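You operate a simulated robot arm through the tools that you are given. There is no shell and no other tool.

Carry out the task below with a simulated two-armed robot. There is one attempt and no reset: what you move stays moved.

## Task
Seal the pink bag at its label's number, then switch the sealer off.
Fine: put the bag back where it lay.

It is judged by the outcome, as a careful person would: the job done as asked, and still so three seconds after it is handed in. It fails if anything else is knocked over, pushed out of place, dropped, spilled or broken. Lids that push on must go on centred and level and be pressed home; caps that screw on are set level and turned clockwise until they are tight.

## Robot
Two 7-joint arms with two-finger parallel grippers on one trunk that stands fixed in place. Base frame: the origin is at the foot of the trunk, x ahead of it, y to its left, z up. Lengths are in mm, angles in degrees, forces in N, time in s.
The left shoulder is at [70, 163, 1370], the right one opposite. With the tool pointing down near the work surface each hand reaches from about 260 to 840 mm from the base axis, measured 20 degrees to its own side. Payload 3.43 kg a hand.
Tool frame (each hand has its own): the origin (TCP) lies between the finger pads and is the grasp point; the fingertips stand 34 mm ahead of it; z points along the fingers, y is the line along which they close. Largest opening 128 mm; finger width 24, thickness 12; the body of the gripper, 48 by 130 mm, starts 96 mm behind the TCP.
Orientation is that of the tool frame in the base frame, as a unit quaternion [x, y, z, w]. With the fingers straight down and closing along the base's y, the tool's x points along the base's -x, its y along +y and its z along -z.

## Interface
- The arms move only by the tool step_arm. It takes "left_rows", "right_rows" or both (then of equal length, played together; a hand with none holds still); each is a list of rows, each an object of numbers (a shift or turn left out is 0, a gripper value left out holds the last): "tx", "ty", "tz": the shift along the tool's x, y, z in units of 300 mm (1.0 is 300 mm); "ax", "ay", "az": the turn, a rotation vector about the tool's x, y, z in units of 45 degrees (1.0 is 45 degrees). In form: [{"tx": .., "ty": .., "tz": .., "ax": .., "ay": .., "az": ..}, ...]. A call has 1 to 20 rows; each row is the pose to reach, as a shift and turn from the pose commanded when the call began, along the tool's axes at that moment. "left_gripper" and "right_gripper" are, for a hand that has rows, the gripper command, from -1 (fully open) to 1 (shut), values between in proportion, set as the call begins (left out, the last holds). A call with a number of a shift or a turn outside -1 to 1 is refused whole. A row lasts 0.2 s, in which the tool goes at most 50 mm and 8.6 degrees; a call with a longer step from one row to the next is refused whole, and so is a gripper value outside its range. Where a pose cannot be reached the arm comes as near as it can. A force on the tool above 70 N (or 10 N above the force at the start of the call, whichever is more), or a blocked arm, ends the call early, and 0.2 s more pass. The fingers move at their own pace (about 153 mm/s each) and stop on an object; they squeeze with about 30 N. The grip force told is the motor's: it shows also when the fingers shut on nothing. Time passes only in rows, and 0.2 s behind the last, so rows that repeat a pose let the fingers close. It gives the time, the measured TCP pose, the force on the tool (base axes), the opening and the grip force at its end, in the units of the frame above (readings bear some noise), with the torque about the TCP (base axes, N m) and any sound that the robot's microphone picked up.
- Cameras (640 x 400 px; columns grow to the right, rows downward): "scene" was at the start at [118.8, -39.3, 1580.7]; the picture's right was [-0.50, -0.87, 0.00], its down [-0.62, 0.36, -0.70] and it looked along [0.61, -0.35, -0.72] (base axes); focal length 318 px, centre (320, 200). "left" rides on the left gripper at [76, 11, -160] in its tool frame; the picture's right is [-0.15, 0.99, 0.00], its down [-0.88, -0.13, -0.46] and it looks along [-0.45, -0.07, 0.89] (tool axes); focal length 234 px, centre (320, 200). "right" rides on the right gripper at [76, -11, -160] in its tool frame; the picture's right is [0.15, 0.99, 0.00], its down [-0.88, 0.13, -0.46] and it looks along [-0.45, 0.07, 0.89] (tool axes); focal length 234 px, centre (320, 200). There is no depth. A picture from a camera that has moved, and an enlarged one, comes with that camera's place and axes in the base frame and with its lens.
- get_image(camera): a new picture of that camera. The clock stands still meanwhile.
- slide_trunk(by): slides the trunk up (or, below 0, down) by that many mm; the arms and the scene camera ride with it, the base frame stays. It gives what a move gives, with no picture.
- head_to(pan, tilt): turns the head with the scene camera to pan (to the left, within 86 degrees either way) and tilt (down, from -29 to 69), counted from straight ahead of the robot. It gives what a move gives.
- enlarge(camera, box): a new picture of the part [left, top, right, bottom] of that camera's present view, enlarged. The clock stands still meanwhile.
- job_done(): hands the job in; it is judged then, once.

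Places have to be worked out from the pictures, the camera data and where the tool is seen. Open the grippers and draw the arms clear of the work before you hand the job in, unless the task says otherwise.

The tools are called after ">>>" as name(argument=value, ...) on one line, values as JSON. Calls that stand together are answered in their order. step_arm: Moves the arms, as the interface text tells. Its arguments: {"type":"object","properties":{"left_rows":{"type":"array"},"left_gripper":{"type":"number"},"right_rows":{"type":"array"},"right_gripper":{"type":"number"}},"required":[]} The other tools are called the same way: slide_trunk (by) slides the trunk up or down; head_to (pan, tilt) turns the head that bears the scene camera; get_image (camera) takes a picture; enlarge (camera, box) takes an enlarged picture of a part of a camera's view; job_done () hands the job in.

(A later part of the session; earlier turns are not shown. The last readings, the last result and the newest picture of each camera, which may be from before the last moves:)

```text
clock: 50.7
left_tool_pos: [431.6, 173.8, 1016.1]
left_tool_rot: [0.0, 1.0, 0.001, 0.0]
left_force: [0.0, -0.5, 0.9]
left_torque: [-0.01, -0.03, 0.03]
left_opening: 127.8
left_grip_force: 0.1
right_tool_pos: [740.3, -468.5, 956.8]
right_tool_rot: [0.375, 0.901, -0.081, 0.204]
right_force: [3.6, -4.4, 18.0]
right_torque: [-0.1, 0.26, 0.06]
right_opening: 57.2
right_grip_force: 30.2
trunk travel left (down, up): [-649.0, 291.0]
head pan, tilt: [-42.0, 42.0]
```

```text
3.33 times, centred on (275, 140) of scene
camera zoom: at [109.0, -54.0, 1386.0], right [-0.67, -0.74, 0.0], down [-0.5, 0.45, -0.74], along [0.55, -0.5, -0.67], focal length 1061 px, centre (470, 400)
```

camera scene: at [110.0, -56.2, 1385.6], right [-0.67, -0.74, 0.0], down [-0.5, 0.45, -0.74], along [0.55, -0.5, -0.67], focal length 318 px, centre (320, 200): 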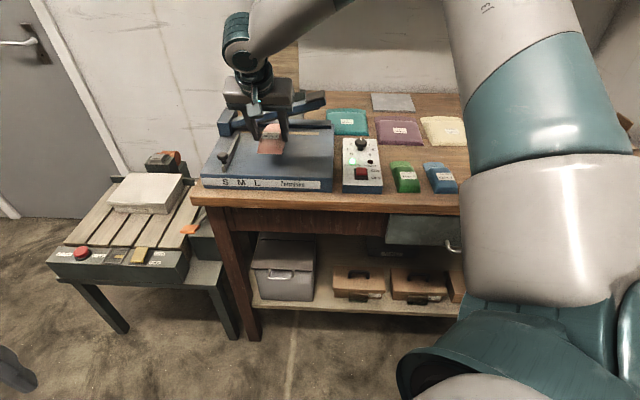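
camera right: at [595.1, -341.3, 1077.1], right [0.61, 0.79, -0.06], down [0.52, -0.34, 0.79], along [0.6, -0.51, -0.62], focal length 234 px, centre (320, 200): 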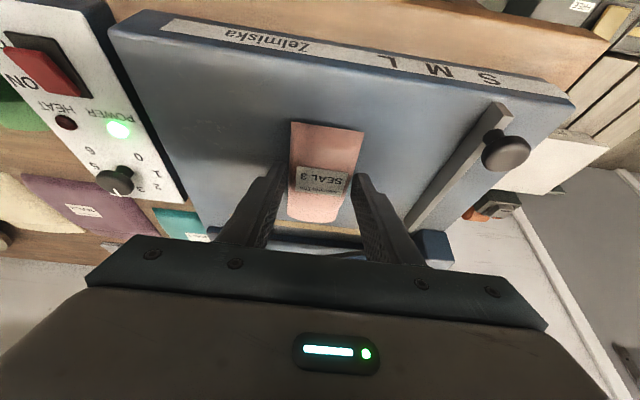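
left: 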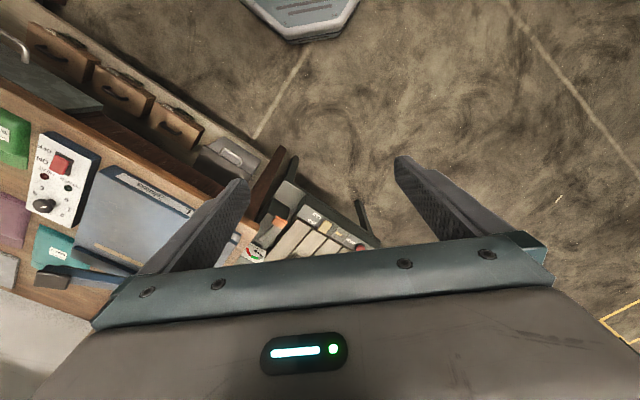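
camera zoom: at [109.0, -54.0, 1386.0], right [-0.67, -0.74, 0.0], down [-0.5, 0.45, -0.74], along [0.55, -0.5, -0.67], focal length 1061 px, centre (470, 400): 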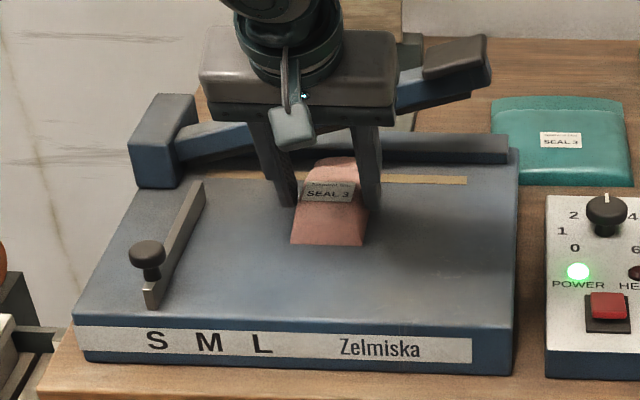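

The plate is carrying the bag, with about 18 N upward. I open the fingers moderately and let it rest.

>>> step_arm(right_rows=[{"tx": -0.004, "tz": -0.008}, {"tx": -0.004, "tz": -0.008}, {"tx": -0.004, "tz": -0.008}], right_gripper=-0.2)

>>> enlarge(camera="right", box=[220, 110, 420, 270])

>>> enlarge(camera="scene", box=[195, 80, 355, 200])

```text
clock: 51.5
left_tool_pos: [432.3, 172.7, 1015.9]
left_tool_rot: [0.0, 1.0, 0.0, 0.0]
left_force: [-0.2, 0.6, -0.5]
left_torque: [0.01, 0.02, -0.02]
left_opening: 128.2
left_grip_force: 0.0
right_tool_pos: [741.5, -470.7, 955.4]
right_tool_rot: [0.374, 0.902, -0.081, 0.2]
right_force: [-0.4, -0.3, 0.4]
right_torque: [0.03, 0.01, 0.0]
right_opening: 77.0
right_grip_force: 0.2
trunk travel left (down, up): [-649.0, 291.0]
head pan, tilt: [-42.0, 42.0]
```

```text
2.50 times, centred on (320, 190) of right
camera zoom: at [637.0, -382.3, 1068.0], right [0.61, 0.79, -0.06], down [0.52, -0.34, 0.79], along [0.6, -0.51, -0.62], focal length 585 px, centre (320, 225)
```

zoom: 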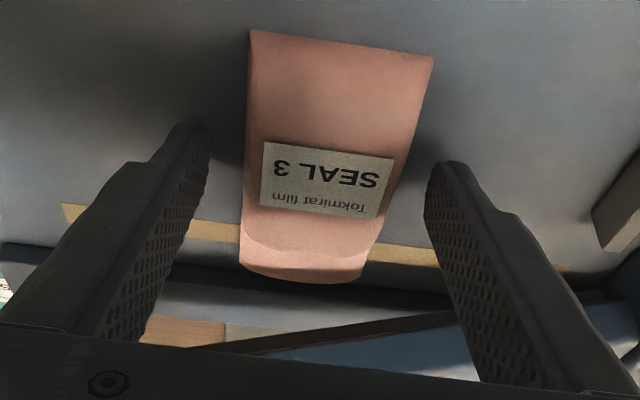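

```text
3.33 times, centred on (275, 140) of scene
camera zoom: at [111.3, -55.3, 1385.5], right [-0.67, -0.74, 0.0], down [-0.5, 0.45, -0.74], along [0.55, -0.5, -0.67], focal length 1061 px, centre (470, 400)
```

zoom: 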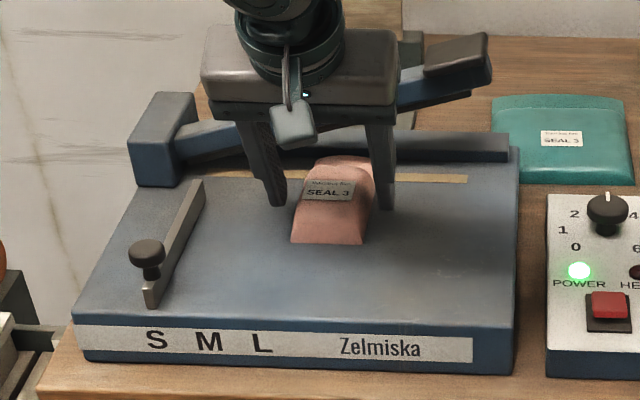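

The flap lies across the strip, from about away 918 to 949 with the strip at 931. I back the hand off along its own axis, then close the fingers for the handle.

>>> step_arm(right_rows=[{"tz": -0.06}, {"tz": -0.18}, {"tz": -0.32}, {"tz": -0.46}, {"tz": -0.55}, {"tz": -0.55}])

>>> get_image(camera="right")

>>> enlarge(camera="right", box=[200, 80, 480, 240])

```text
clock: 52.9
left_tool_pos: [432.2, 172.5, 1015.8]
left_tool_rot: [0.0, 1.0, 0.0, -0.001]
left_force: [1.0, -0.6, 0.6]
left_torque: [0.0, 0.02, 0.0]
left_opening: 128.0
left_grip_force: 0.2
right_tool_pos: [691.6, -421.2, 1105.3]
right_tool_rot: [0.375, 0.901, -0.081, 0.2]
right_force: [-0.7, 0.3, 0.2]
right_torque: [-0.01, 0.01, -0.02]
right_opening: 76.8
right_grip_force: 0.1
trunk travel left (down, up): [-649.0, 291.0]
head pan, tilt: [-42.0, 42.0]
```

```text
taken
camera right: at [587.3, -332.7, 1218.4], right [0.61, 0.79, -0.06], down [0.52, -0.34, 0.79], along [0.6, -0.51, -0.62], focal length 234 px, centre (320, 200)
```

right: 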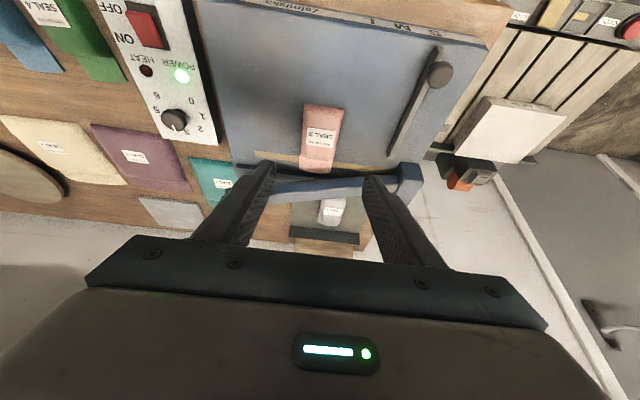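

```text
2.29 times, centred on (340, 160) of right
camera zoom: at [587.3, -332.7, 1218.4], right [0.61, 0.79, -0.06], down [0.52, -0.34, 0.79], along [0.6, -0.51, -0.62], focal length 535 px, centre (274, 291)
```

zoom: 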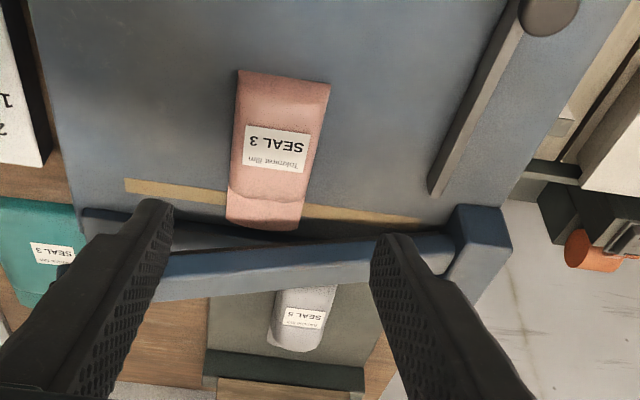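

The flap is well placed across the strip. I move the closed fingers above the handle, at away 930 and right −97.

>>> step_arm(right_rows=[{"tx": -0.095, "ty": -0.078, "tz": 0.0486}, {"tx": -0.191, "ty": -0.1566, "tz": 0.0973}, {"tx": -0.287, "ty": -0.235, "tz": 0.146}, {"tx": -0.3827, "ty": -0.3133, "tz": 0.1946}, {"tx": -0.3827, "ty": -0.3133, "tz": 0.1946}], right_gripper=1.0)

>>> get_image(camera="right")

>>> enlarge(camera="scene", box=[195, 50, 355, 170])

```text
clock: 54.1
left_tool_pos: [432.8, 174.8, 1014.7]
left_tool_rot: [0.0, 1.0, 0.0, 0.0]
left_force: [0.5, -0.3, -0.3]
left_torque: [-0.01, -0.01, 0.05]
left_opening: 128.0
left_grip_force: 0.1
right_tool_pos: [716.5, -577.1, 1101.5]
right_tool_rot: [0.375, 0.901, -0.081, 0.201]
right_force: [-0.4, 0.2, 0.1]
right_torque: [-0.03, -0.02, -0.01]
right_opening: 0.0
right_grip_force: 30.2
trunk travel left (down, up): [-649.0, 291.0]
head pan, tilt: [-42.0, 42.0]
```

```text
taken
camera right: at [611.8, -489.3, 1214.0], right [0.61, 0.79, -0.06], down [0.52, -0.34, 0.79], along [0.6, -0.51, -0.62], focal length 234 px, centre (320, 200)
```

right: 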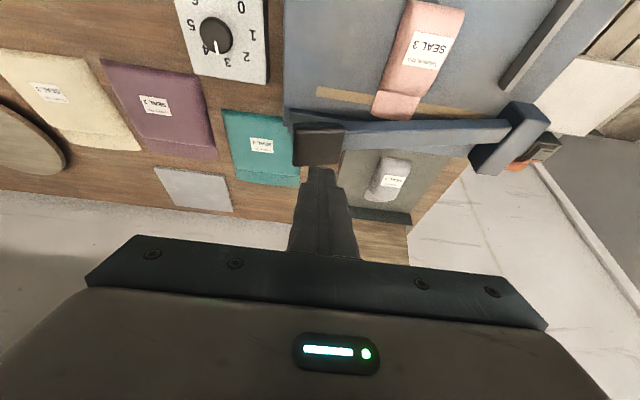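

```text
3.33 times, centred on (275, 110) of scene
camera zoom: at [110.6, -53.9, 1385.7], right [-0.67, -0.74, 0.0], down [-0.5, 0.45, -0.74], along [0.55, -0.5, -0.67], focal length 1061 px, centre (470, 500)
```

zoom: 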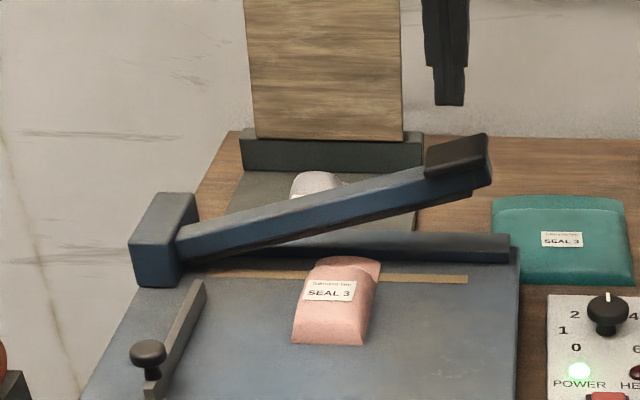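

The tip is centred over the handle. I lower onto it and start pressing gently.

>>> step_arm(right_rows=[{"tx": 0.0211, "tz": 0.0453}, {"tx": 0.0422, "tz": 0.0907}, {"tx": 0.0634, "tz": 0.136}, {"tx": 0.0634, "tz": 0.136}])

>>> enlarge(camera="scene", box=[195, 80, 405, 200])

```text
clock: 55.1
left_tool_pos: [430.0, 173.1, 1015.8]
left_tool_rot: [-0.001, 1.0, 0.0, 0.0]
left_force: [-0.3, -0.5, 0.3]
left_torque: [0.0, -0.03, 0.01]
left_opening: 128.0
left_grip_force: 0.3
right_tool_pos: [716.7, -579.1, 1057.1]
right_tool_rot: [0.375, 0.901, -0.081, 0.202]
right_force: [-0.4, -1.7, 2.5]
right_torque: [-0.11, 0.02, -0.02]
right_opening: 0.0
right_grip_force: 30.2
trunk travel left (down, up): [-649.0, 291.0]
head pan, tilt: [-42.0, 42.0]
```

```text
3.05 times, centred on (300, 140) of scene
camera zoom: at [110.4, -54.8, 1385.7], right [-0.67, -0.74, 0.0], down [-0.5, 0.45, -0.74], along [0.55, -0.5, -0.67], focal length 970 px, centre (381, 383)
```

zoom: 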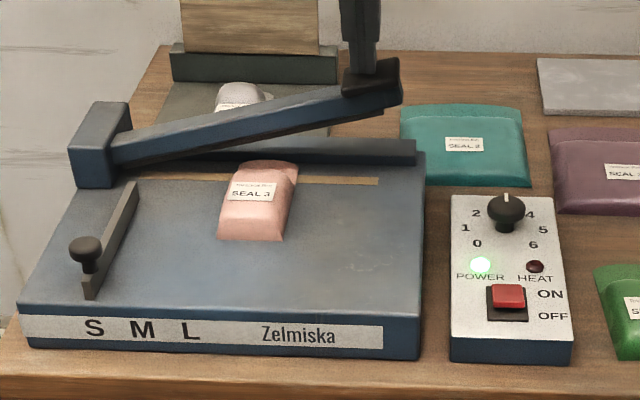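

The tip touches the handle at about 3 N and the arm starts to yield. I press it down 70 mm in an arc.

>>> step_arm(right_rows=[{"tx": 0.0164, "ty": -0.005, "tz": 0.0353}, {"tx": 0.0329, "ty": -0.0095, "tz": 0.0705}, {"tx": 0.0493, "ty": -0.014, "tz": 0.1058}, {"tx": 0.0657, "ty": -0.019, "tz": 0.1411}, {"tx": 0.0822, "ty": -0.023, "tz": 0.1763}, {"tx": 0.0986, "ty": -0.0267, "tz": 0.2116}])

>>> enlarge(camera="scene", box=[195, 80, 405, 200])

```text
clock: 56.5
left_tool_pos: [429.7, 174.5, 1017.2]
left_tool_rot: [-0.001, 1.0, 0.0, 0.001]
left_force: [-1.0, 0.4, -0.7]
left_torque: [-0.01, -0.02, -0.01]
left_opening: 128.1
left_grip_force: 0.0
right_tool_pos: [709.3, -583.1, 989.0]
right_tool_rot: [0.375, 0.901, -0.081, 0.204]
right_force: [-0.4, -4.4, 20.6]
right_torque: [-0.19, 0.01, 0.1]
right_opening: 0.1
right_grip_force: 29.8
trunk travel left (down, up): [-649.0, 291.0]
head pan, tilt: [-42.0, 42.0]
```

```text
3.05 times, centred on (300, 140) of scene
camera zoom: at [108.1, -53.7, 1386.2], right [-0.67, -0.74, 0.0], down [-0.5, 0.45, -0.74], along [0.55, -0.5, -0.67], focal length 970 px, centre (381, 383)
```

zoom: 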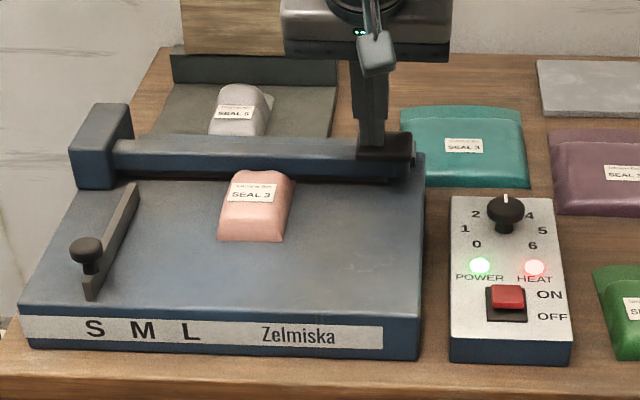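

The arm is down on the flap and the HEAT lamp is lit. I hold it here, pressing a touch more, and watch for the lamp to go out or a sound.

>>> step_arm(right_rows=[{"tx": 0.003, "tz": 0.006}, {"tx": 0.003, "tz": 0.006}, {"tx": 0.003, "tz": 0.006}, {"tx": 0.003, "tz": 0.006}, {"tx": 0.003, "tz": 0.006}])

>>> enlarge(camera="scene", box=[195, 80, 405, 200])

```text
clock: 57.7
left_tool_pos: [429.4, 175.8, 1016.9]
left_tool_rot: [-0.001, 1.0, 0.0, 0.001]
left_force: [-0.2, -0.2, 0.4]
left_torque: [0.01, 0.01, 0.0]
left_opening: 127.9
left_grip_force: 0.1
right_tool_pos: [708.7, -583.1, 988.8]
right_tool_rot: [0.375, 0.9, -0.081, 0.206]
right_force: [10.5, -11.6, 38.1]
right_torque: [-0.55, -0.49, 0.3]
right_opening: 0.0
right_grip_force: 29.6
trunk travel left (down, up): [-649.0, 291.0]
head pan, tilt: [-42.0, 42.0]
```

```text
3.05 times, centred on (300, 140) of scene
camera zoom: at [107.7, -52.8, 1386.1], right [-0.67, -0.74, 0.0], down [-0.5, 0.45, -0.75], along [0.55, -0.5, -0.67], focal length 970 px, centre (381, 383)
```

zoom: 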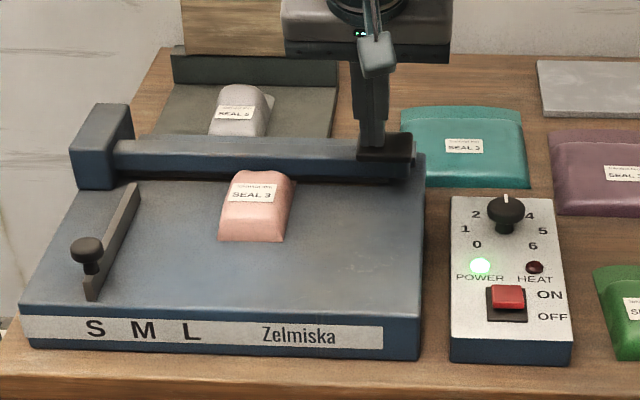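

The HEAT lamp has gone out by itself, as an impulse sealer's does when its set time is up. I keep the jaw shut a couple more seconds so the seam cools.

>>> step_arm(right_rows=[{"tz": 0.0}, {"tz": 0.0}, {"tz": 0.0}, {"tz": 0.0}, {"tz": 0.0}, {"tz": 0.0}, {"tz": 0.0}, {"tz": 0.0}, {"tz": 0.0}, {"tz": 0.0}])

>>> enlarge(camera="scene", box=[195, 80, 405, 200])

```text
clock: 59.9
left_tool_pos: [429.6, 175.0, 1015.4]
left_tool_rot: [0.0, 1.0, -0.001, 0.0]
left_force: [-0.2, -0.3, 0.7]
left_torque: [-0.03, 0.01, -0.01]
left_opening: 128.0
left_grip_force: 0.0
right_tool_pos: [709.0, -584.0, 988.9]
right_tool_rot: [0.376, 0.9, -0.082, 0.204]
right_force: [13.3, -9.0, 37.8]
right_torque: [-0.43, -0.58, 0.0]
right_opening: 0.0
right_grip_force: 30.0
trunk travel left (down, up): [-649.0, 291.0]
head pan, tilt: [-42.0, 42.0]
```

```text
3.05 times, centred on (300, 140) of scene
camera zoom: at [108.0, -52.4, 1386.0], right [-0.67, -0.74, 0.0], down [-0.5, 0.45, -0.75], along [0.55, -0.5, -0.67], focal length 970 px, centre (381, 383)
```

zoom: 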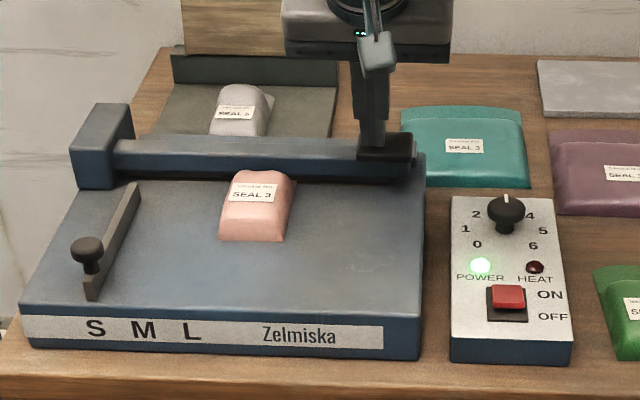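

The heat cycle is finished. I raise the hand slowly along the same arc so the sprung arm follows up without snapping.

>>> step_arm(right_rows=[{"tx": -0.016, "ty": 0.004, "tz": -0.034}, {"tx": -0.033, "ty": 0.009, "tz": -0.07}, {"tx": -0.05, "ty": 0.014, "tz": -0.106}, {"tx": -0.066, "ty": 0.019, "tz": -0.141}, {"tx": -0.082, "ty": 0.023, "tz": -0.176}, {"tx": -0.1, "ty": 0.027, "tz": -0.212}, {"tx": -0.13, "ty": 0.027, "tz": -0.28}, {"tx": -0.17, "ty": 0.027, "tz": -0.36}, {"tx": -0.17, "ty": 0.027, "tz": -0.36}])

>>> enlarge(camera="scene", box=[195, 60, 405, 200])

>>> get_image(camera="right")

```text
clock: 61.9
left_tool_pos: [432.4, 173.3, 1015.3]
left_tool_rot: [0.001, 1.0, 0.0, 0.0]
left_force: [-0.6, -0.1, 0.4]
left_torque: [0.0, 0.03, -0.01]
left_opening: 128.0
left_grip_force: 0.0
right_tool_pos: [715.1, -580.5, 1102.3]
right_tool_rot: [0.375, 0.902, -0.082, 0.201]
right_force: [1.1, 0.3, -0.4]
right_torque: [-0.02, 0.02, -0.01]
right_opening: 0.0
right_grip_force: 30.0
trunk travel left (down, up): [-649.0, 291.0]
head pan, tilt: [-42.0, 42.0]
```

```text
2.86 times, centred on (300, 130) of scene
camera zoom: at [111.2, -55.4, 1385.5], right [-0.67, -0.74, 0.0], down [-0.5, 0.45, -0.74], along [0.55, -0.5, -0.67], focal length 909 px, centre (377, 400)
```

zoom: 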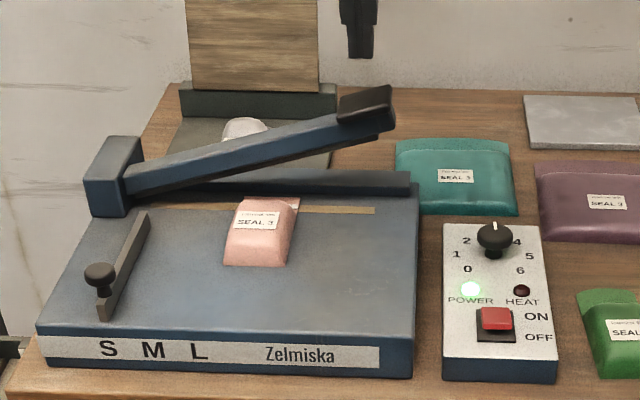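

```text
taken
camera right: at [612.4, -492.3, 1215.9], right [0.61, 0.79, -0.06], down [0.52, -0.34, 0.79], along [0.6, -0.51, -0.62], focal length 234 px, centre (320, 200)
```

right: 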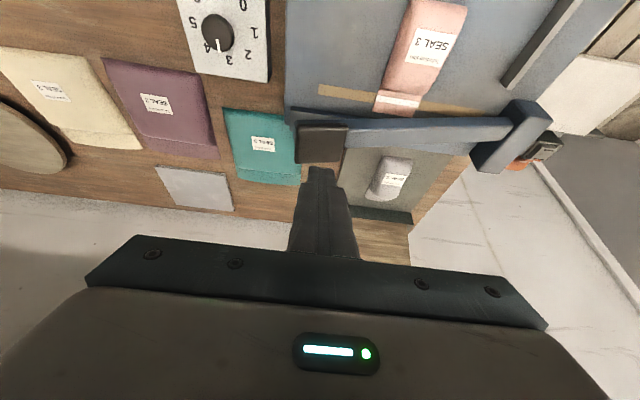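

The arm sprang back up, and I can see a pale line across the flap. I enlarge it to check the seam.

>>> enlarge(camera="right", box=[350, 0, 480, 130])

>>> enlarge(camera="scene", box=[260, 110, 320, 160])

```text
3.08 times, centred on (415, 65) of right
camera zoom: at [612.4, -492.3, 1215.9], right [0.61, 0.79, -0.06], down [0.52, -0.34, 0.79], along [0.6, -0.51, -0.62], focal length 720 px, centre (28, 615)
```

zoom: 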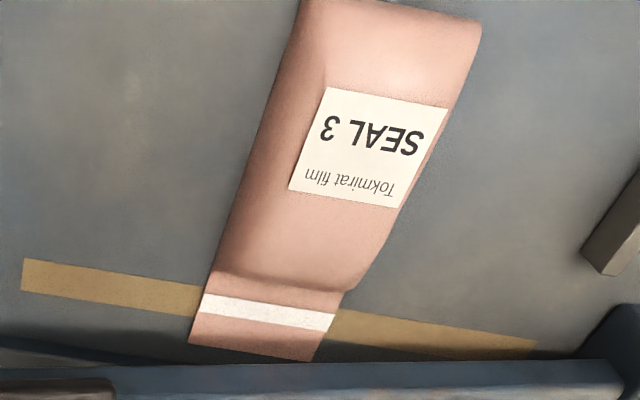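

```text
8.00 times, centred on (290, 135) of scene
camera zoom: at [111.2, -55.4, 1385.5], right [-0.67, -0.74, 0.0], down [-0.5, 0.45, -0.74], along [0.55, -0.5, -0.67], focal length 2546 px, centre (560, 720)
```

zoom: 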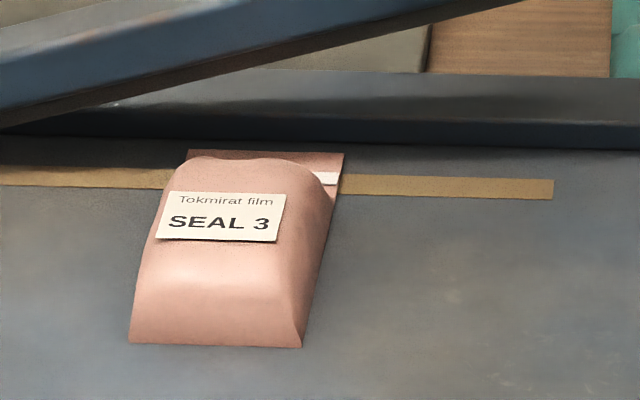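

There is a clean white seam across the flap. I go back the way I came, behind the bag, with fingers opening to 77 mm.

>>> step_arm(right_rows=[{"tx": 0.0966, "ty": 0.08, "tz": -0.047}, {"tx": 0.193, "ty": 0.16, "tz": -0.0945}, {"tx": 0.29, "ty": 0.24, "tz": -0.142}, {"tx": 0.3863, "ty": 0.32, "tz": -0.189}, {"tx": 0.3863, "ty": 0.32, "tz": -0.189}], right_gripper=-0.2)

>>> enlarge(camera="right", box=[200, 80, 480, 240])

```text
clock: 63.1
left_tool_pos: [432.2, 173.7, 1015.2]
left_tool_rot: [0.0, 1.0, 0.001, -0.001]
left_force: [0.1, 0.5, 0.0]
left_torque: [0.02, -0.01, 0.01]
left_opening: 127.9
left_grip_force: 0.1
right_tool_pos: [692.7, -422.2, 1105.7]
right_tool_rot: [0.375, 0.901, -0.081, 0.201]
right_force: [0.3, -0.6, -0.5]
right_torque: [0.0, 0.03, 0.02]
right_opening: 76.6
right_grip_force: 0.0
trunk travel left (down, up): [-649.0, 291.0]
head pan, tilt: [-42.0, 42.0]
```

```text
2.29 times, centred on (340, 160) of right
camera zoom: at [588.3, -333.0, 1218.4], right [0.61, 0.79, -0.06], down [0.52, -0.34, 0.79], along [0.6, -0.51, -0.62], focal length 535 px, centre (274, 291)
```

zoom: 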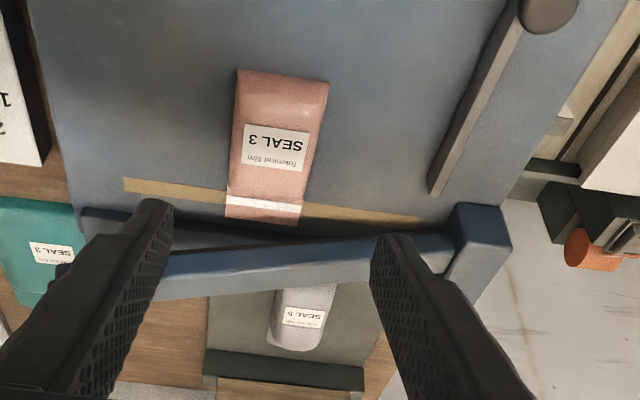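

The bag hasn't shifted. I advance back down along the hand's axis to straddle it.

>>> step_arm(right_rows=[{"tz": 0.12}, {"tz": 0.25}, {"tz": 0.36}, {"tz": 0.44}, {"tz": 0.5}, {"tx": 0.004, "tz": 0.548}, {"tx": 0.004, "tz": 0.548}])

>>> enlarge(camera="right", box=[220, 110, 420, 270])

```text
clock: 64.7
left_tool_pos: [431.6, 174.1, 1015.2]
left_tool_rot: [0.0, 1.0, 0.0, 0.0]
left_force: [0.2, 0.6, -0.5]
left_torque: [-0.03, 0.0, -0.03]
left_opening: 127.9
left_grip_force: 0.1
right_tool_pos: [741.2, -468.2, 954.6]
right_tool_rot: [0.374, 0.902, -0.081, 0.201]
right_force: [-0.6, -0.3, -0.3]
right_torque: [-0.02, -0.02, -0.01]
right_opening: 76.7
right_grip_force: 0.0
trunk travel left (down, up): [-649.0, 291.0]
head pan, tilt: [-42.0, 42.0]
```

```text
2.50 times, centred on (320, 190) of right
camera zoom: at [637.7, -379.9, 1068.3], right [0.61, 0.79, -0.06], down [0.52, -0.34, 0.79], along [0.6, -0.51, -0.62], focal length 585 px, centre (320, 225)
```

zoom: 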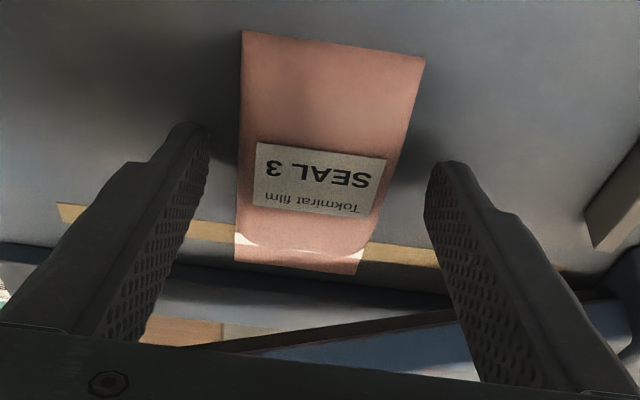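

The hand straddles the bag about 2 mm off centre. I correct that and close.

>>> step_arm(right_rows=[{"ty": -0.006}, {"ty": -0.006}])

>>> step_arm(right_rows=[{"tz": 0.0}, {"tz": 0.0}, {"tz": 0.0}], right_gripper=1.0)

>>> enlarge(camera="right", box=[220, 110, 420, 270])

```text
clock: 65.3
left_tool_pos: [431.7, 174.1, 1014.9]
left_tool_rot: [0.0, 1.0, 0.0, -0.001]
left_force: [0.6, 0.5, 0.2]
left_torque: [0.0, 0.0, -0.01]
left_opening: 127.8
left_grip_force: 0.1
right_tool_pos: [740.7, -469.6, 955.9]
right_tool_rot: [0.375, 0.902, -0.08, 0.201]
right_force: [-0.1, -0.4, 0.5]
right_torque: [-0.01, -0.01, 0.0]
right_opening: 76.7
right_grip_force: 0.1
trunk travel left (down, up): [-649.0, 291.0]
head pan, tilt: [-42.0, 42.0]
```

```text
clock: 66.1
left_tool_pos: [431.5, 173.0, 1014.7]
left_tool_rot: [0.0, 1.0, 0.0, 0.0]
left_force: [0.7, 0.0, 0.6]
left_torque: [-0.01, -0.01, -0.03]
left_opening: 127.6
left_grip_force: 0.0
right_tool_pos: [740.3, -469.1, 956.1]
right_tool_rot: [0.374, 0.902, -0.081, 0.201]
right_force: [-0.2, -0.3, 0.3]
right_torque: [0.01, -0.03, 0.0]
right_opening: 57.2
right_grip_force: 29.4
trunk travel left (down, up): [-649.0, 291.0]
head pan, tilt: [-42.0, 42.0]
```

```text
2.50 times, centred on (320, 190) of right
camera zoom: at [636.5, -381.0, 1068.4], right [0.61, 0.79, -0.06], down [0.52, -0.34, 0.79], along [0.6, -0.51, -0.62], focal length 585 px, centre (320, 225)
```

zoom: 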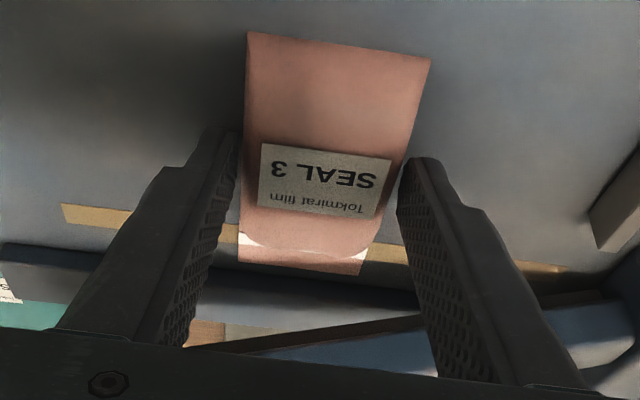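

The grip matches the earlier one. I lift the bag 10 mm and draw it straight back out from under the arm.

>>> step_arm(right_rows=[{"tx": -0.007, "tz": -0.015}, {"tx": -0.014, "tz": -0.0302}, {"tx": 0.029, "tz": -0.05}, {"tx": 0.072, "tz": -0.07}, {"tx": 0.115, "tz": -0.09}, {"tx": 0.158, "tz": -0.11}, {"tx": 0.158, "tz": -0.11}])

>>> enlarge(camera="scene", box=[195, 60, 405, 200])

```text
clock: 67.7
left_tool_pos: [432.5, 173.3, 1015.7]
left_tool_rot: [0.0, 1.0, 0.001, -0.001]
left_force: [1.2, -1.1, -0.9]
left_torque: [0.04, -0.02, 0.0]
left_opening: 128.2
left_grip_force: 0.0
right_tool_pos: [699.6, -430.0, 963.4]
right_tool_rot: [0.375, 0.902, -0.08, 0.201]
right_force: [0.1, -0.8, -0.6]
right_torque: [0.01, 0.04, -0.01]
right_opening: 56.9
right_grip_force: 29.6
trunk travel left (down, up): [-649.0, 291.0]
head pan, tilt: [-42.0, 42.0]
```

```text
2.86 times, centred on (300, 130) of scene
camera zoom: at [111.2, -55.3, 1385.5], right [-0.67, -0.74, 0.0], down [-0.5, 0.45, -0.74], along [0.55, -0.5, -0.67], focal length 909 px, centre (377, 400)
```

zoom: 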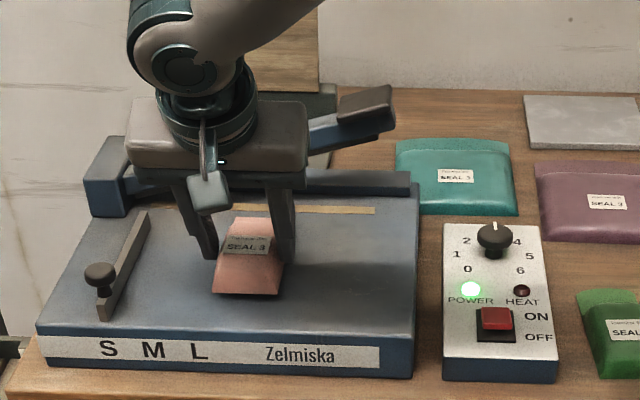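

The bag is clear of the arm. I lift it to carrying height over the front of the plate.

>>> step_arm(right_rows=[{"tx": 0.008, "tz": -0.05}, {"tx": 0.016, "tz": -0.1}, {"tx": 0.024, "ty": -0.001, "tz": -0.15}, {"tx": 0.0325, "ty": -0.002, "tz": -0.2065}, {"tx": 0.0325, "ty": -0.002, "tz": -0.2065}])

```text
clock: 68.9
left_tool_pos: [431.2, 173.1, 1015.9]
left_tool_rot: [0.001, 1.0, 0.001, -0.001]
left_force: [-0.1, 0.4, -0.4]
left_torque: [-0.05, 0.01, 0.02]
left_opening: 128.1
left_grip_force: 0.0
right_tool_pos: [675.2, -403.3, 1018.0]
right_tool_rot: [0.375, 0.902, -0.081, 0.201]
right_force: [-0.1, 0.4, -0.4]
right_torque: [0.02, 0.02, -0.02]
right_opening: 57.2
right_grip_force: 30.2
trunk travel left (down, up): [-649.0, 291.0]
head pan, tilt: [-42.0, 42.0]
```

At carrying height, I go back to the right while turning the bag to its original 5.9° lean.

>>> step_arm(right_rows=[{"tx": -0.0034, "ty": -0.122, "ax": -0.0079, "az": -0.017}, {"tx": -0.0068, "ty": -0.244, "ax": -0.0158, "az": -0.034}, {"tx": -0.0103, "ty": -0.366, "tz": 0.001, "ax": -0.0237, "az": -0.051}, {"tx": -0.0137, "ty": -0.488, "tz": 0.001, "ax": -0.0317, "az": -0.068}, {"tx": -0.0171, "ty": -0.61, "tz": 0.002, "ax": -0.0396, "az": -0.085}, {"tx": -0.0206, "ty": -0.732, "tz": 0.002, "ax": -0.0475, "az": -0.102}, {"tx": -0.024, "ty": -0.852, "tz": 0.002, "ax": -0.0554, "ay": 0.001, "az": -0.1189}, {"tx": -0.024, "ty": -0.852, "tz": 0.002, "ax": -0.0554, "ay": 0.001, "az": -0.1189}])

>>> get_image(camera="scene")

```text
clock: 70.7
left_tool_pos: [433.4, 174.7, 1015.6]
left_tool_rot: [-0.001, 1.0, 0.0, -0.001]
left_force: [-0.5, -0.1, -0.8]
left_torque: [0.01, 0.04, -0.01]
left_opening: 128.2
left_grip_force: 0.1
right_tool_pos: [499.2, -590.3, 1018.8]
right_tool_rot: [0.328, 0.92, -0.071, 0.204]
right_force: [-0.5, 0.9, -1.2]
right_torque: [-0.05, 0.03, 0.02]
right_opening: 57.0
right_grip_force: 30.2
trunk travel left (down, up): [-649.0, 291.0]
head pan, tilt: [-42.0, 42.0]
```

```text
taken
camera scene: at [112.2, -53.9, 1385.5], right [-0.67, -0.74, 0.0], down [-0.5, 0.45, -0.74], along [0.55, -0.5, -0.67], focal length 318 px, centre (320, 200)
```

scene: 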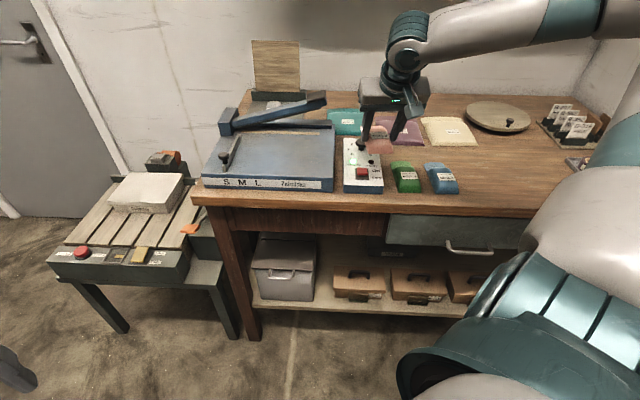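

The bag is above the box and going well. I carry it on to above its old place.

>>> step_arm(right_rows=[{"tx": 0.0077, "ty": -0.124, "tz": -0.0033}, {"tx": 0.0154, "ty": -0.248, "tz": -0.0066}, {"tx": 0.0231, "ty": -0.372, "tz": -0.01}, {"tx": 0.0308, "ty": -0.496, "tz": -0.0132}, {"tx": 0.0386, "ty": -0.62, "tz": -0.0165}, {"tx": 0.0463, "ty": -0.744, "tz": -0.02}, {"tx": 0.054, "ty": -0.8667, "tz": -0.023}, {"tx": 0.054, "ty": -0.8667, "tz": -0.023}])

>>> get_image(camera="right")

>>> get_image(camera="scene")

```text
clock: 72.5
left_tool_pos: [432.2, 173.7, 1014.3]
left_tool_rot: [0.0, 1.0, 0.0, -0.001]
left_force: [0.2, 0.1, -0.1]
left_torque: [-0.01, -0.02, -0.01]
left_opening: 128.0
left_grip_force: 0.1
right_tool_pos: [319.5, -781.7, 1016.3]
right_tool_rot: [0.328, 0.92, -0.07, 0.205]
right_force: [-0.4, 0.0, -0.5]
right_torque: [0.01, 0.03, 0.0]
right_opening: 57.2
right_grip_force: 30.2
trunk travel left (down, up): [-649.0, 291.0]
head pan, tilt: [-42.0, 42.0]
```

```text
taken
camera right: at [207.1, -704.0, 1129.6], right [0.52, 0.85, -0.06], down [0.55, -0.28, 0.79], along [0.65, -0.44, -0.62], focal length 234 px, centre (320, 200)
```

right: 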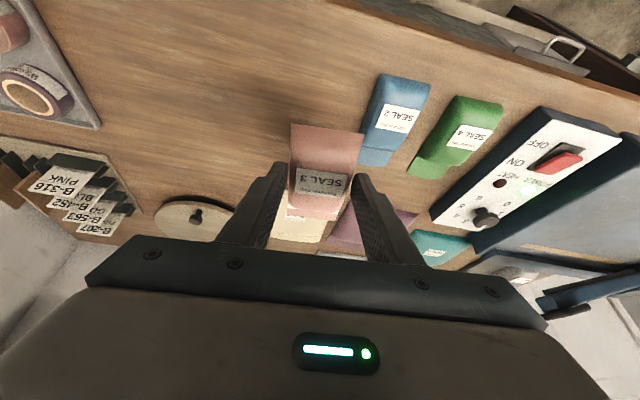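

```text
taken
camera scene: at [111.4, -54.8, 1385.5], right [-0.67, -0.74, 0.0], down [-0.5, 0.45, -0.74], along [0.55, -0.5, -0.67], focal length 318 px, centre (320, 200)
```

scene: 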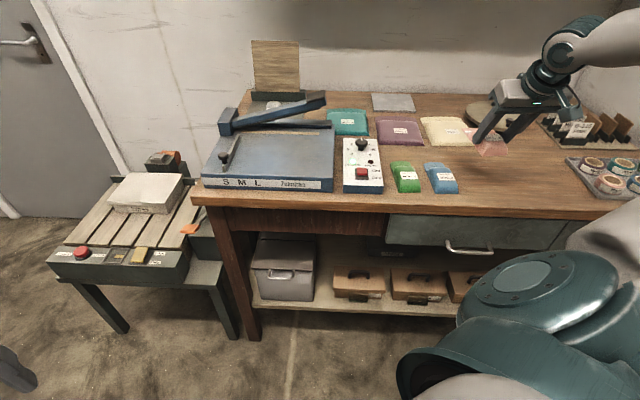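

The bag is over its old spot, about 2–3 mm to the right, which keeps the left finger clear of the blue bag. I lower most of the way.

>>> step_arm(right_rows=[{"tx": 0.04, "tz": 0.0854}, {"tx": 0.08, "tz": 0.1709}, {"tx": 0.1203, "tz": 0.2563}, {"tx": 0.1203, "tz": 0.2563}])

>>> enlarge(camera="right", box=[230, 80, 430, 240])

>>> enlarge(camera="scene", box=[420, 120, 520, 200])

```text
clock: 73.5
left_tool_pos: [431.3, 173.9, 1016.0]
left_tool_rot: [-0.001, 1.0, 0.0, 0.0]
left_force: [0.6, 0.5, 0.1]
left_torque: [-0.02, 0.02, 0.06]
left_opening: 127.8
left_grip_force: 0.0
right_tool_pos: [319.5, -779.0, 931.9]
right_tool_rot: [0.328, 0.919, -0.07, 0.205]
right_force: [-0.3, 0.7, -0.5]
right_torque: [0.0, 0.02, 0.01]
right_opening: 56.9
right_grip_force: 29.9
trunk travel left (down, up): [-649.0, 291.0]
head pan, tilt: [-42.0, 42.0]
```

```text
2.50 times, centred on (330, 160) of right
camera zoom: at [207.8, -702.7, 1044.8], right [0.52, 0.85, -0.06], down [0.55, -0.28, 0.79], along [0.65, -0.44, -0.62], focal length 585 px, centre (295, 300)
```

zoom: 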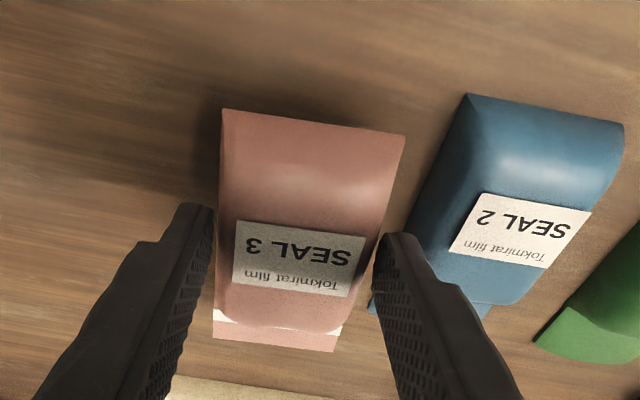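

```text
5.00 times, centred on (470, 160) of scene
camera zoom: at [110.5, -54.8, 1385.6], right [-0.67, -0.74, 0.0], down [-0.5, 0.45, -0.74], along [0.55, -0.5, -0.67], focal length 1591 px, centre (-430, 400)
```

zoom: 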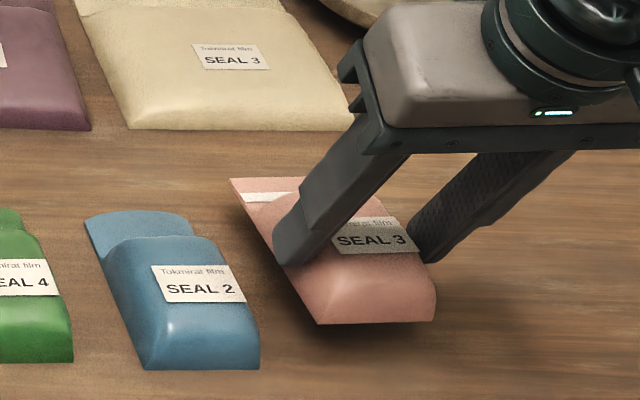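

It lines up with the blue bag just as before. I lower the last 24 mm in small steps until the bench takes the bag.

>>> step_arm(right_rows=[{"tx": 0.012, "tz": 0.025}, {"tx": 0.021, "tz": 0.045}, {"tx": 0.028, "tz": 0.06}, {"tx": 0.034, "tz": 0.0724}, {"tx": 0.034, "tz": 0.0724}])

>>> enlarge(camera="scene", box=[420, 120, 520, 200])

```text
clock: 74.7
left_tool_pos: [432.2, 175.2, 1016.0]
left_tool_rot: [0.001, 1.0, 0.0, 0.0]
left_force: [-0.2, 0.2, -0.2]
left_torque: [-0.02, -0.02, -0.02]
left_opening: 128.0
left_grip_force: 0.1
right_tool_pos: [318.9, -779.1, 908.5]
right_tool_rot: [0.328, 0.92, -0.071, 0.204]
right_force: [0.9, -0.7, -1.4]
right_torque: [0.02, 0.02, 0.01]
right_opening: 56.9
right_grip_force: 29.6
trunk travel left (down, up): [-649.0, 291.0]
head pan, tilt: [-42.0, 42.0]
```

```text
5.00 times, centred on (470, 160) of scene
camera zoom: at [110.7, -55.1, 1385.6], right [-0.67, -0.74, 0.0], down [-0.5, 0.45, -0.74], along [0.55, -0.5, -0.67], focal length 1591 px, centre (-430, 400)
```

zoom: 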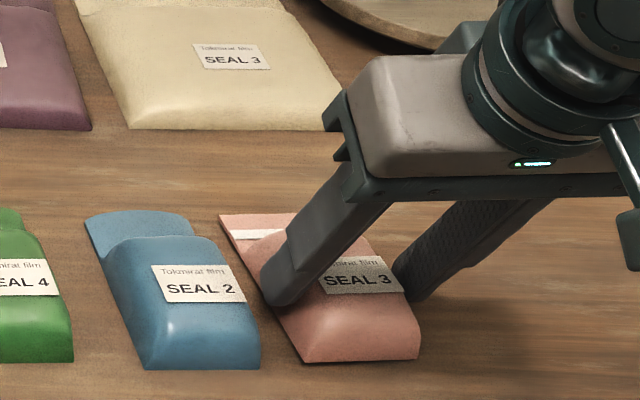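

There is no contact yet and the bag sits about 3 mm right of its old place. I shift it 2 mm left and lower a few millimetres more.

>>> step_arm(right_rows=[{"ty": 0.0067}, {"tx": 0.0043, "ty": 0.0067, "tz": 0.009}, {"tx": 0.0071, "ty": 0.0067, "tz": 0.0151}, {"tx": 0.0071, "ty": 0.0067, "tz": 0.0151}])

>>> enlarge(camera="scene", box=[420, 120, 520, 200])

```text
clock: 75.7
left_tool_pos: [431.2, 173.4, 1015.5]
left_tool_rot: [0.0, 1.0, 0.0, 0.0]
left_force: [0.1, 0.0, -0.2]
left_torque: [0.03, -0.01, 0.02]
left_opening: 128.1
left_grip_force: 0.0
right_tool_pos: [321.3, -777.5, 904.9]
right_tool_rot: [0.328, 0.92, -0.071, 0.205]
right_force: [-0.5, -0.4, 8.8]
right_torque: [-0.02, 0.26, -0.01]
right_opening: 56.8
right_grip_force: 29.8
trunk travel left (down, up): [-649.0, 291.0]
head pan, tilt: [-42.0, 42.0]
```

```text
5.00 times, centred on (470, 160) of scene
camera zoom: at [110.2, -54.1, 1385.8], right [-0.67, -0.74, 0.0], down [-0.5, 0.45, -0.74], along [0.55, -0.5, -0.67], focal length 1591 px, centre (-430, 400)
```

zoom: 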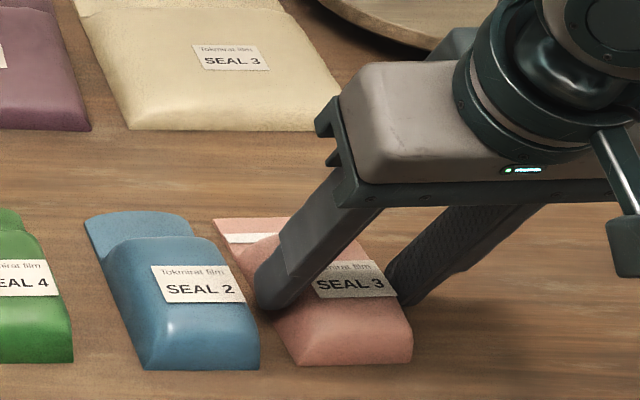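

The bench carries it, with about 9 N upward, and in the picture the bag sits where it lay. I open only to 62 mm so the left finger stays off the blue bag.

>>> step_arm(right_rows=[{"tx": -0.002, "tz": -0.004}, {"tx": -0.002, "tz": -0.004}, {"tx": -0.002, "tz": -0.004}], right_gripper=0.03)

>>> enlarge(camera="right", box=[230, 80, 430, 240])

```text
clock: 76.5
left_tool_pos: [432.2, 173.2, 1016.0]
left_tool_rot: [0.0, 1.0, 0.0, 0.0]
left_force: [0.0, 0.3, -0.2]
left_torque: [0.01, -0.02, -0.01]
left_opening: 128.1
left_grip_force: 0.1
right_tool_pos: [321.3, -778.0, 905.0]
right_tool_rot: [0.328, 0.92, -0.07, 0.204]
right_force: [0.1, 0.1, 0.1]
right_torque: [-0.02, 0.03, 0.0]
right_opening: 62.1
right_grip_force: 0.0
trunk travel left (down, up): [-649.0, 291.0]
head pan, tilt: [-42.0, 42.0]
```

```text
2.50 times, centred on (330, 160) of right
camera zoom: at [208.7, -701.2, 1017.7], right [0.52, 0.85, -0.06], down [0.55, -0.28, 0.79], along [0.65, -0.44, -0.62], focal length 585 px, centre (295, 300)
```

zoom: 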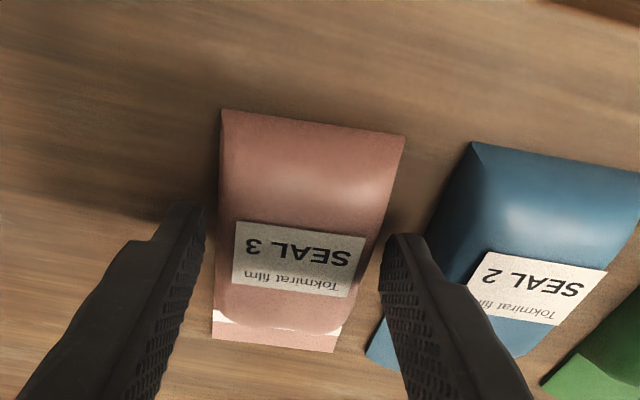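

It is released and nothing else has been touched. I raise the hand straight up.

>>> step_arm(right_rows=[{"tx": -0.02, "tz": -0.043}, {"tx": -0.05, "tz": -0.107}, {"tx": -0.1, "tz": -0.213}, {"tx": -0.155, "tz": -0.33}, {"tx": -0.2123, "tz": -0.4522}, {"tx": -0.2123, "tz": -0.4522}])

>>> get_image(camera="scene")

>>> enlarge(camera="scene", box=[370, 120, 520, 200])

```text
clock: 77.9
left_tool_pos: [433.2, 173.3, 1016.0]
left_tool_rot: [0.001, 1.0, -0.001, -0.002]
left_force: [-0.4, -0.4, 0.6]
left_torque: [0.0, 0.02, 0.02]
left_opening: 127.9
left_grip_force: 0.0
right_tool_pos: [322.9, -780.3, 1053.4]
right_tool_rot: [0.328, 0.92, -0.07, 0.204]
right_force: [-0.2, 0.4, -0.1]
right_torque: [0.01, 0.0, 0.0]
right_opening: 62.0
right_grip_force: 0.0
trunk travel left (down, up): [-649.0, 291.0]
head pan, tilt: [-42.0, 42.0]
```

```text
taken
camera scene: at [111.1, -55.5, 1385.5], right [-0.67, -0.74, 0.0], down [-0.5, 0.45, -0.74], along [0.55, -0.5, -0.67], focal length 318 px, centre (320, 200)
```

scene: 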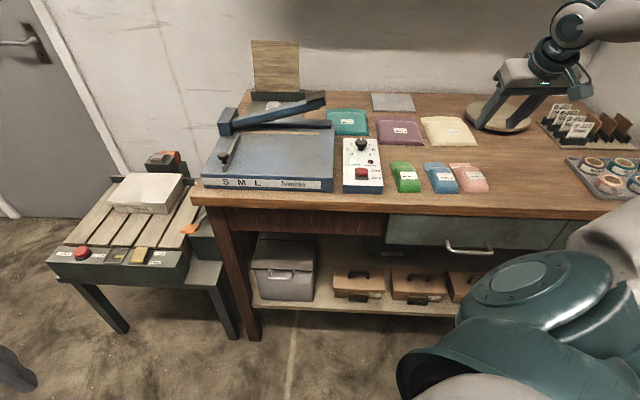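

```text
4.27 times, centred on (445, 160) of scene
camera zoom: at [111.1, -55.5, 1385.5], right [-0.67, -0.74, 0.0], down [-0.5, 0.45, -0.74], along [0.55, -0.5, -0.67], focal length 1358 px, centre (-213, 371)
```

zoom: 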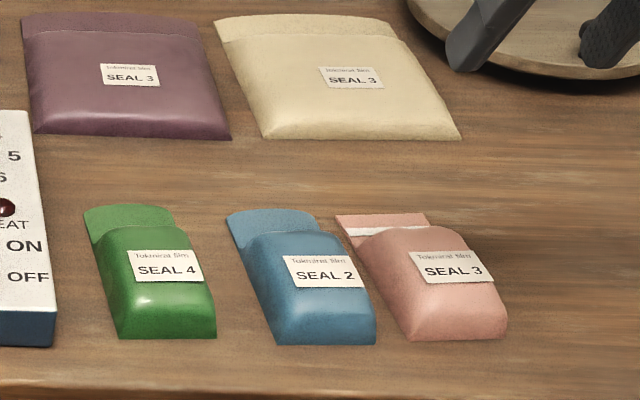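

The sealed bag lies back between its neighbours as before. Now I make the hand upright and close the fingers, to switch the sealer off.

>>> step_arm(right_rows=[{"ay": 0.14}, {"ay": 0.28}, {"ay": 0.42}, {"ay": 0.562}, {"ay": 0.562}], right_gripper=1.0)

```text
clock: 79.1
left_tool_pos: [431.2, 174.0, 1014.4]
left_tool_rot: [0.0, 1.0, -0.001, 0.0]
left_force: [-1.0, -0.2, -0.3]
left_torque: [0.0, 0.0, 0.01]
left_opening: 128.1
left_grip_force: 0.3
right_tool_pos: [321.0, -779.1, 1054.8]
right_tool_rot: [0.337, 0.942, 0.003, -0.001]
right_force: [0.3, 0.1, 0.2]
right_torque: [-0.02, 0.0, -0.01]
right_opening: 0.1
right_grip_force: 30.0
trunk travel left (down, up): [-649.0, 291.0]
head pan, tilt: [-42.0, 42.0]
```

The hand is upright. I move left to above the near (OFF) half of the switch, at away 758 and right 32.

>>> step_arm(right_rows=[{"tx": -0.004, "ty": 0.14, "az": 0.018}, {"tx": -0.008, "ty": 0.28, "az": 0.036}, {"tx": -0.012, "ty": 0.42, "az": 0.054}, {"tx": -0.016, "ty": 0.56, "az": 0.072}, {"tx": -0.02, "ty": 0.7, "tz": 0.03, "az": 0.09}, {"tx": -0.024, "ty": 0.84, "tz": 0.08, "az": 0.108}, {"tx": -0.029, "ty": 0.975, "tz": 0.13, "az": 0.124}, {"tx": -0.029, "ty": 0.975, "tz": 0.2, "az": 0.124}, {"tx": -0.029, "ty": 0.975, "tz": 0.2, "az": 0.124}])

>>> get_image(camera="right")

>>> enlarge(camera="scene", box=[320, 110, 420, 200])

```text
clock: 81.1
left_tool_pos: [431.9, 173.8, 1015.6]
left_tool_rot: [0.0, 1.0, 0.0, -0.001]
left_force: [-0.2, 1.5, 0.2]
left_torque: [0.02, -0.01, -0.02]
left_opening: 127.9
left_grip_force: 0.1
right_tool_pos: [514.9, -557.1, 996.7]
right_tool_rot: [0.381, 0.925, 0.003, -0.002]
right_force: [-1.4, 0.1, -0.1]
right_torque: [-0.03, 0.01, 0.01]
right_opening: 0.0
right_grip_force: 30.2
trunk travel left (down, up): [-649.0, 291.0]
head pan, tilt: [-42.0, 42.0]
```

```text
taken
camera right: at [453.4, -512.7, 1156.4], right [0.59, 0.81, 0.0], down [0.72, -0.53, 0.45], along [0.37, -0.26, -0.89], focal length 234 px, centre (320, 200)
```

right: 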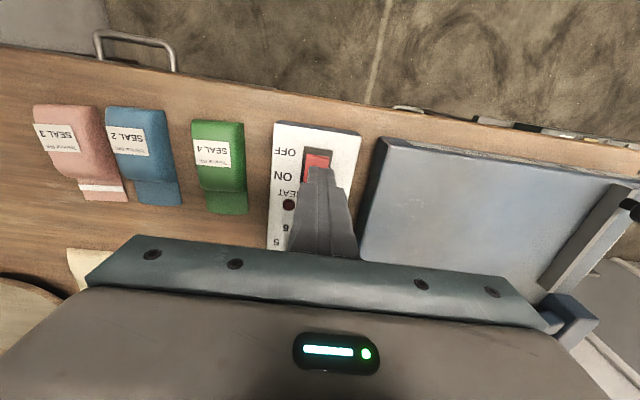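

```text
4.44 times, centred on (370, 155) of scene
camera zoom: at [111.0, -54.6, 1385.6], right [-0.67, -0.74, 0.0], down [-0.5, 0.45, -0.74], along [0.55, -0.5, -0.67], focal length 1414 px, centre (98, 400)
```

zoom: 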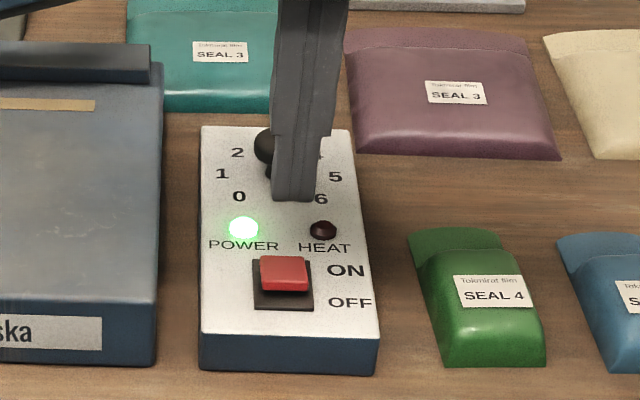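

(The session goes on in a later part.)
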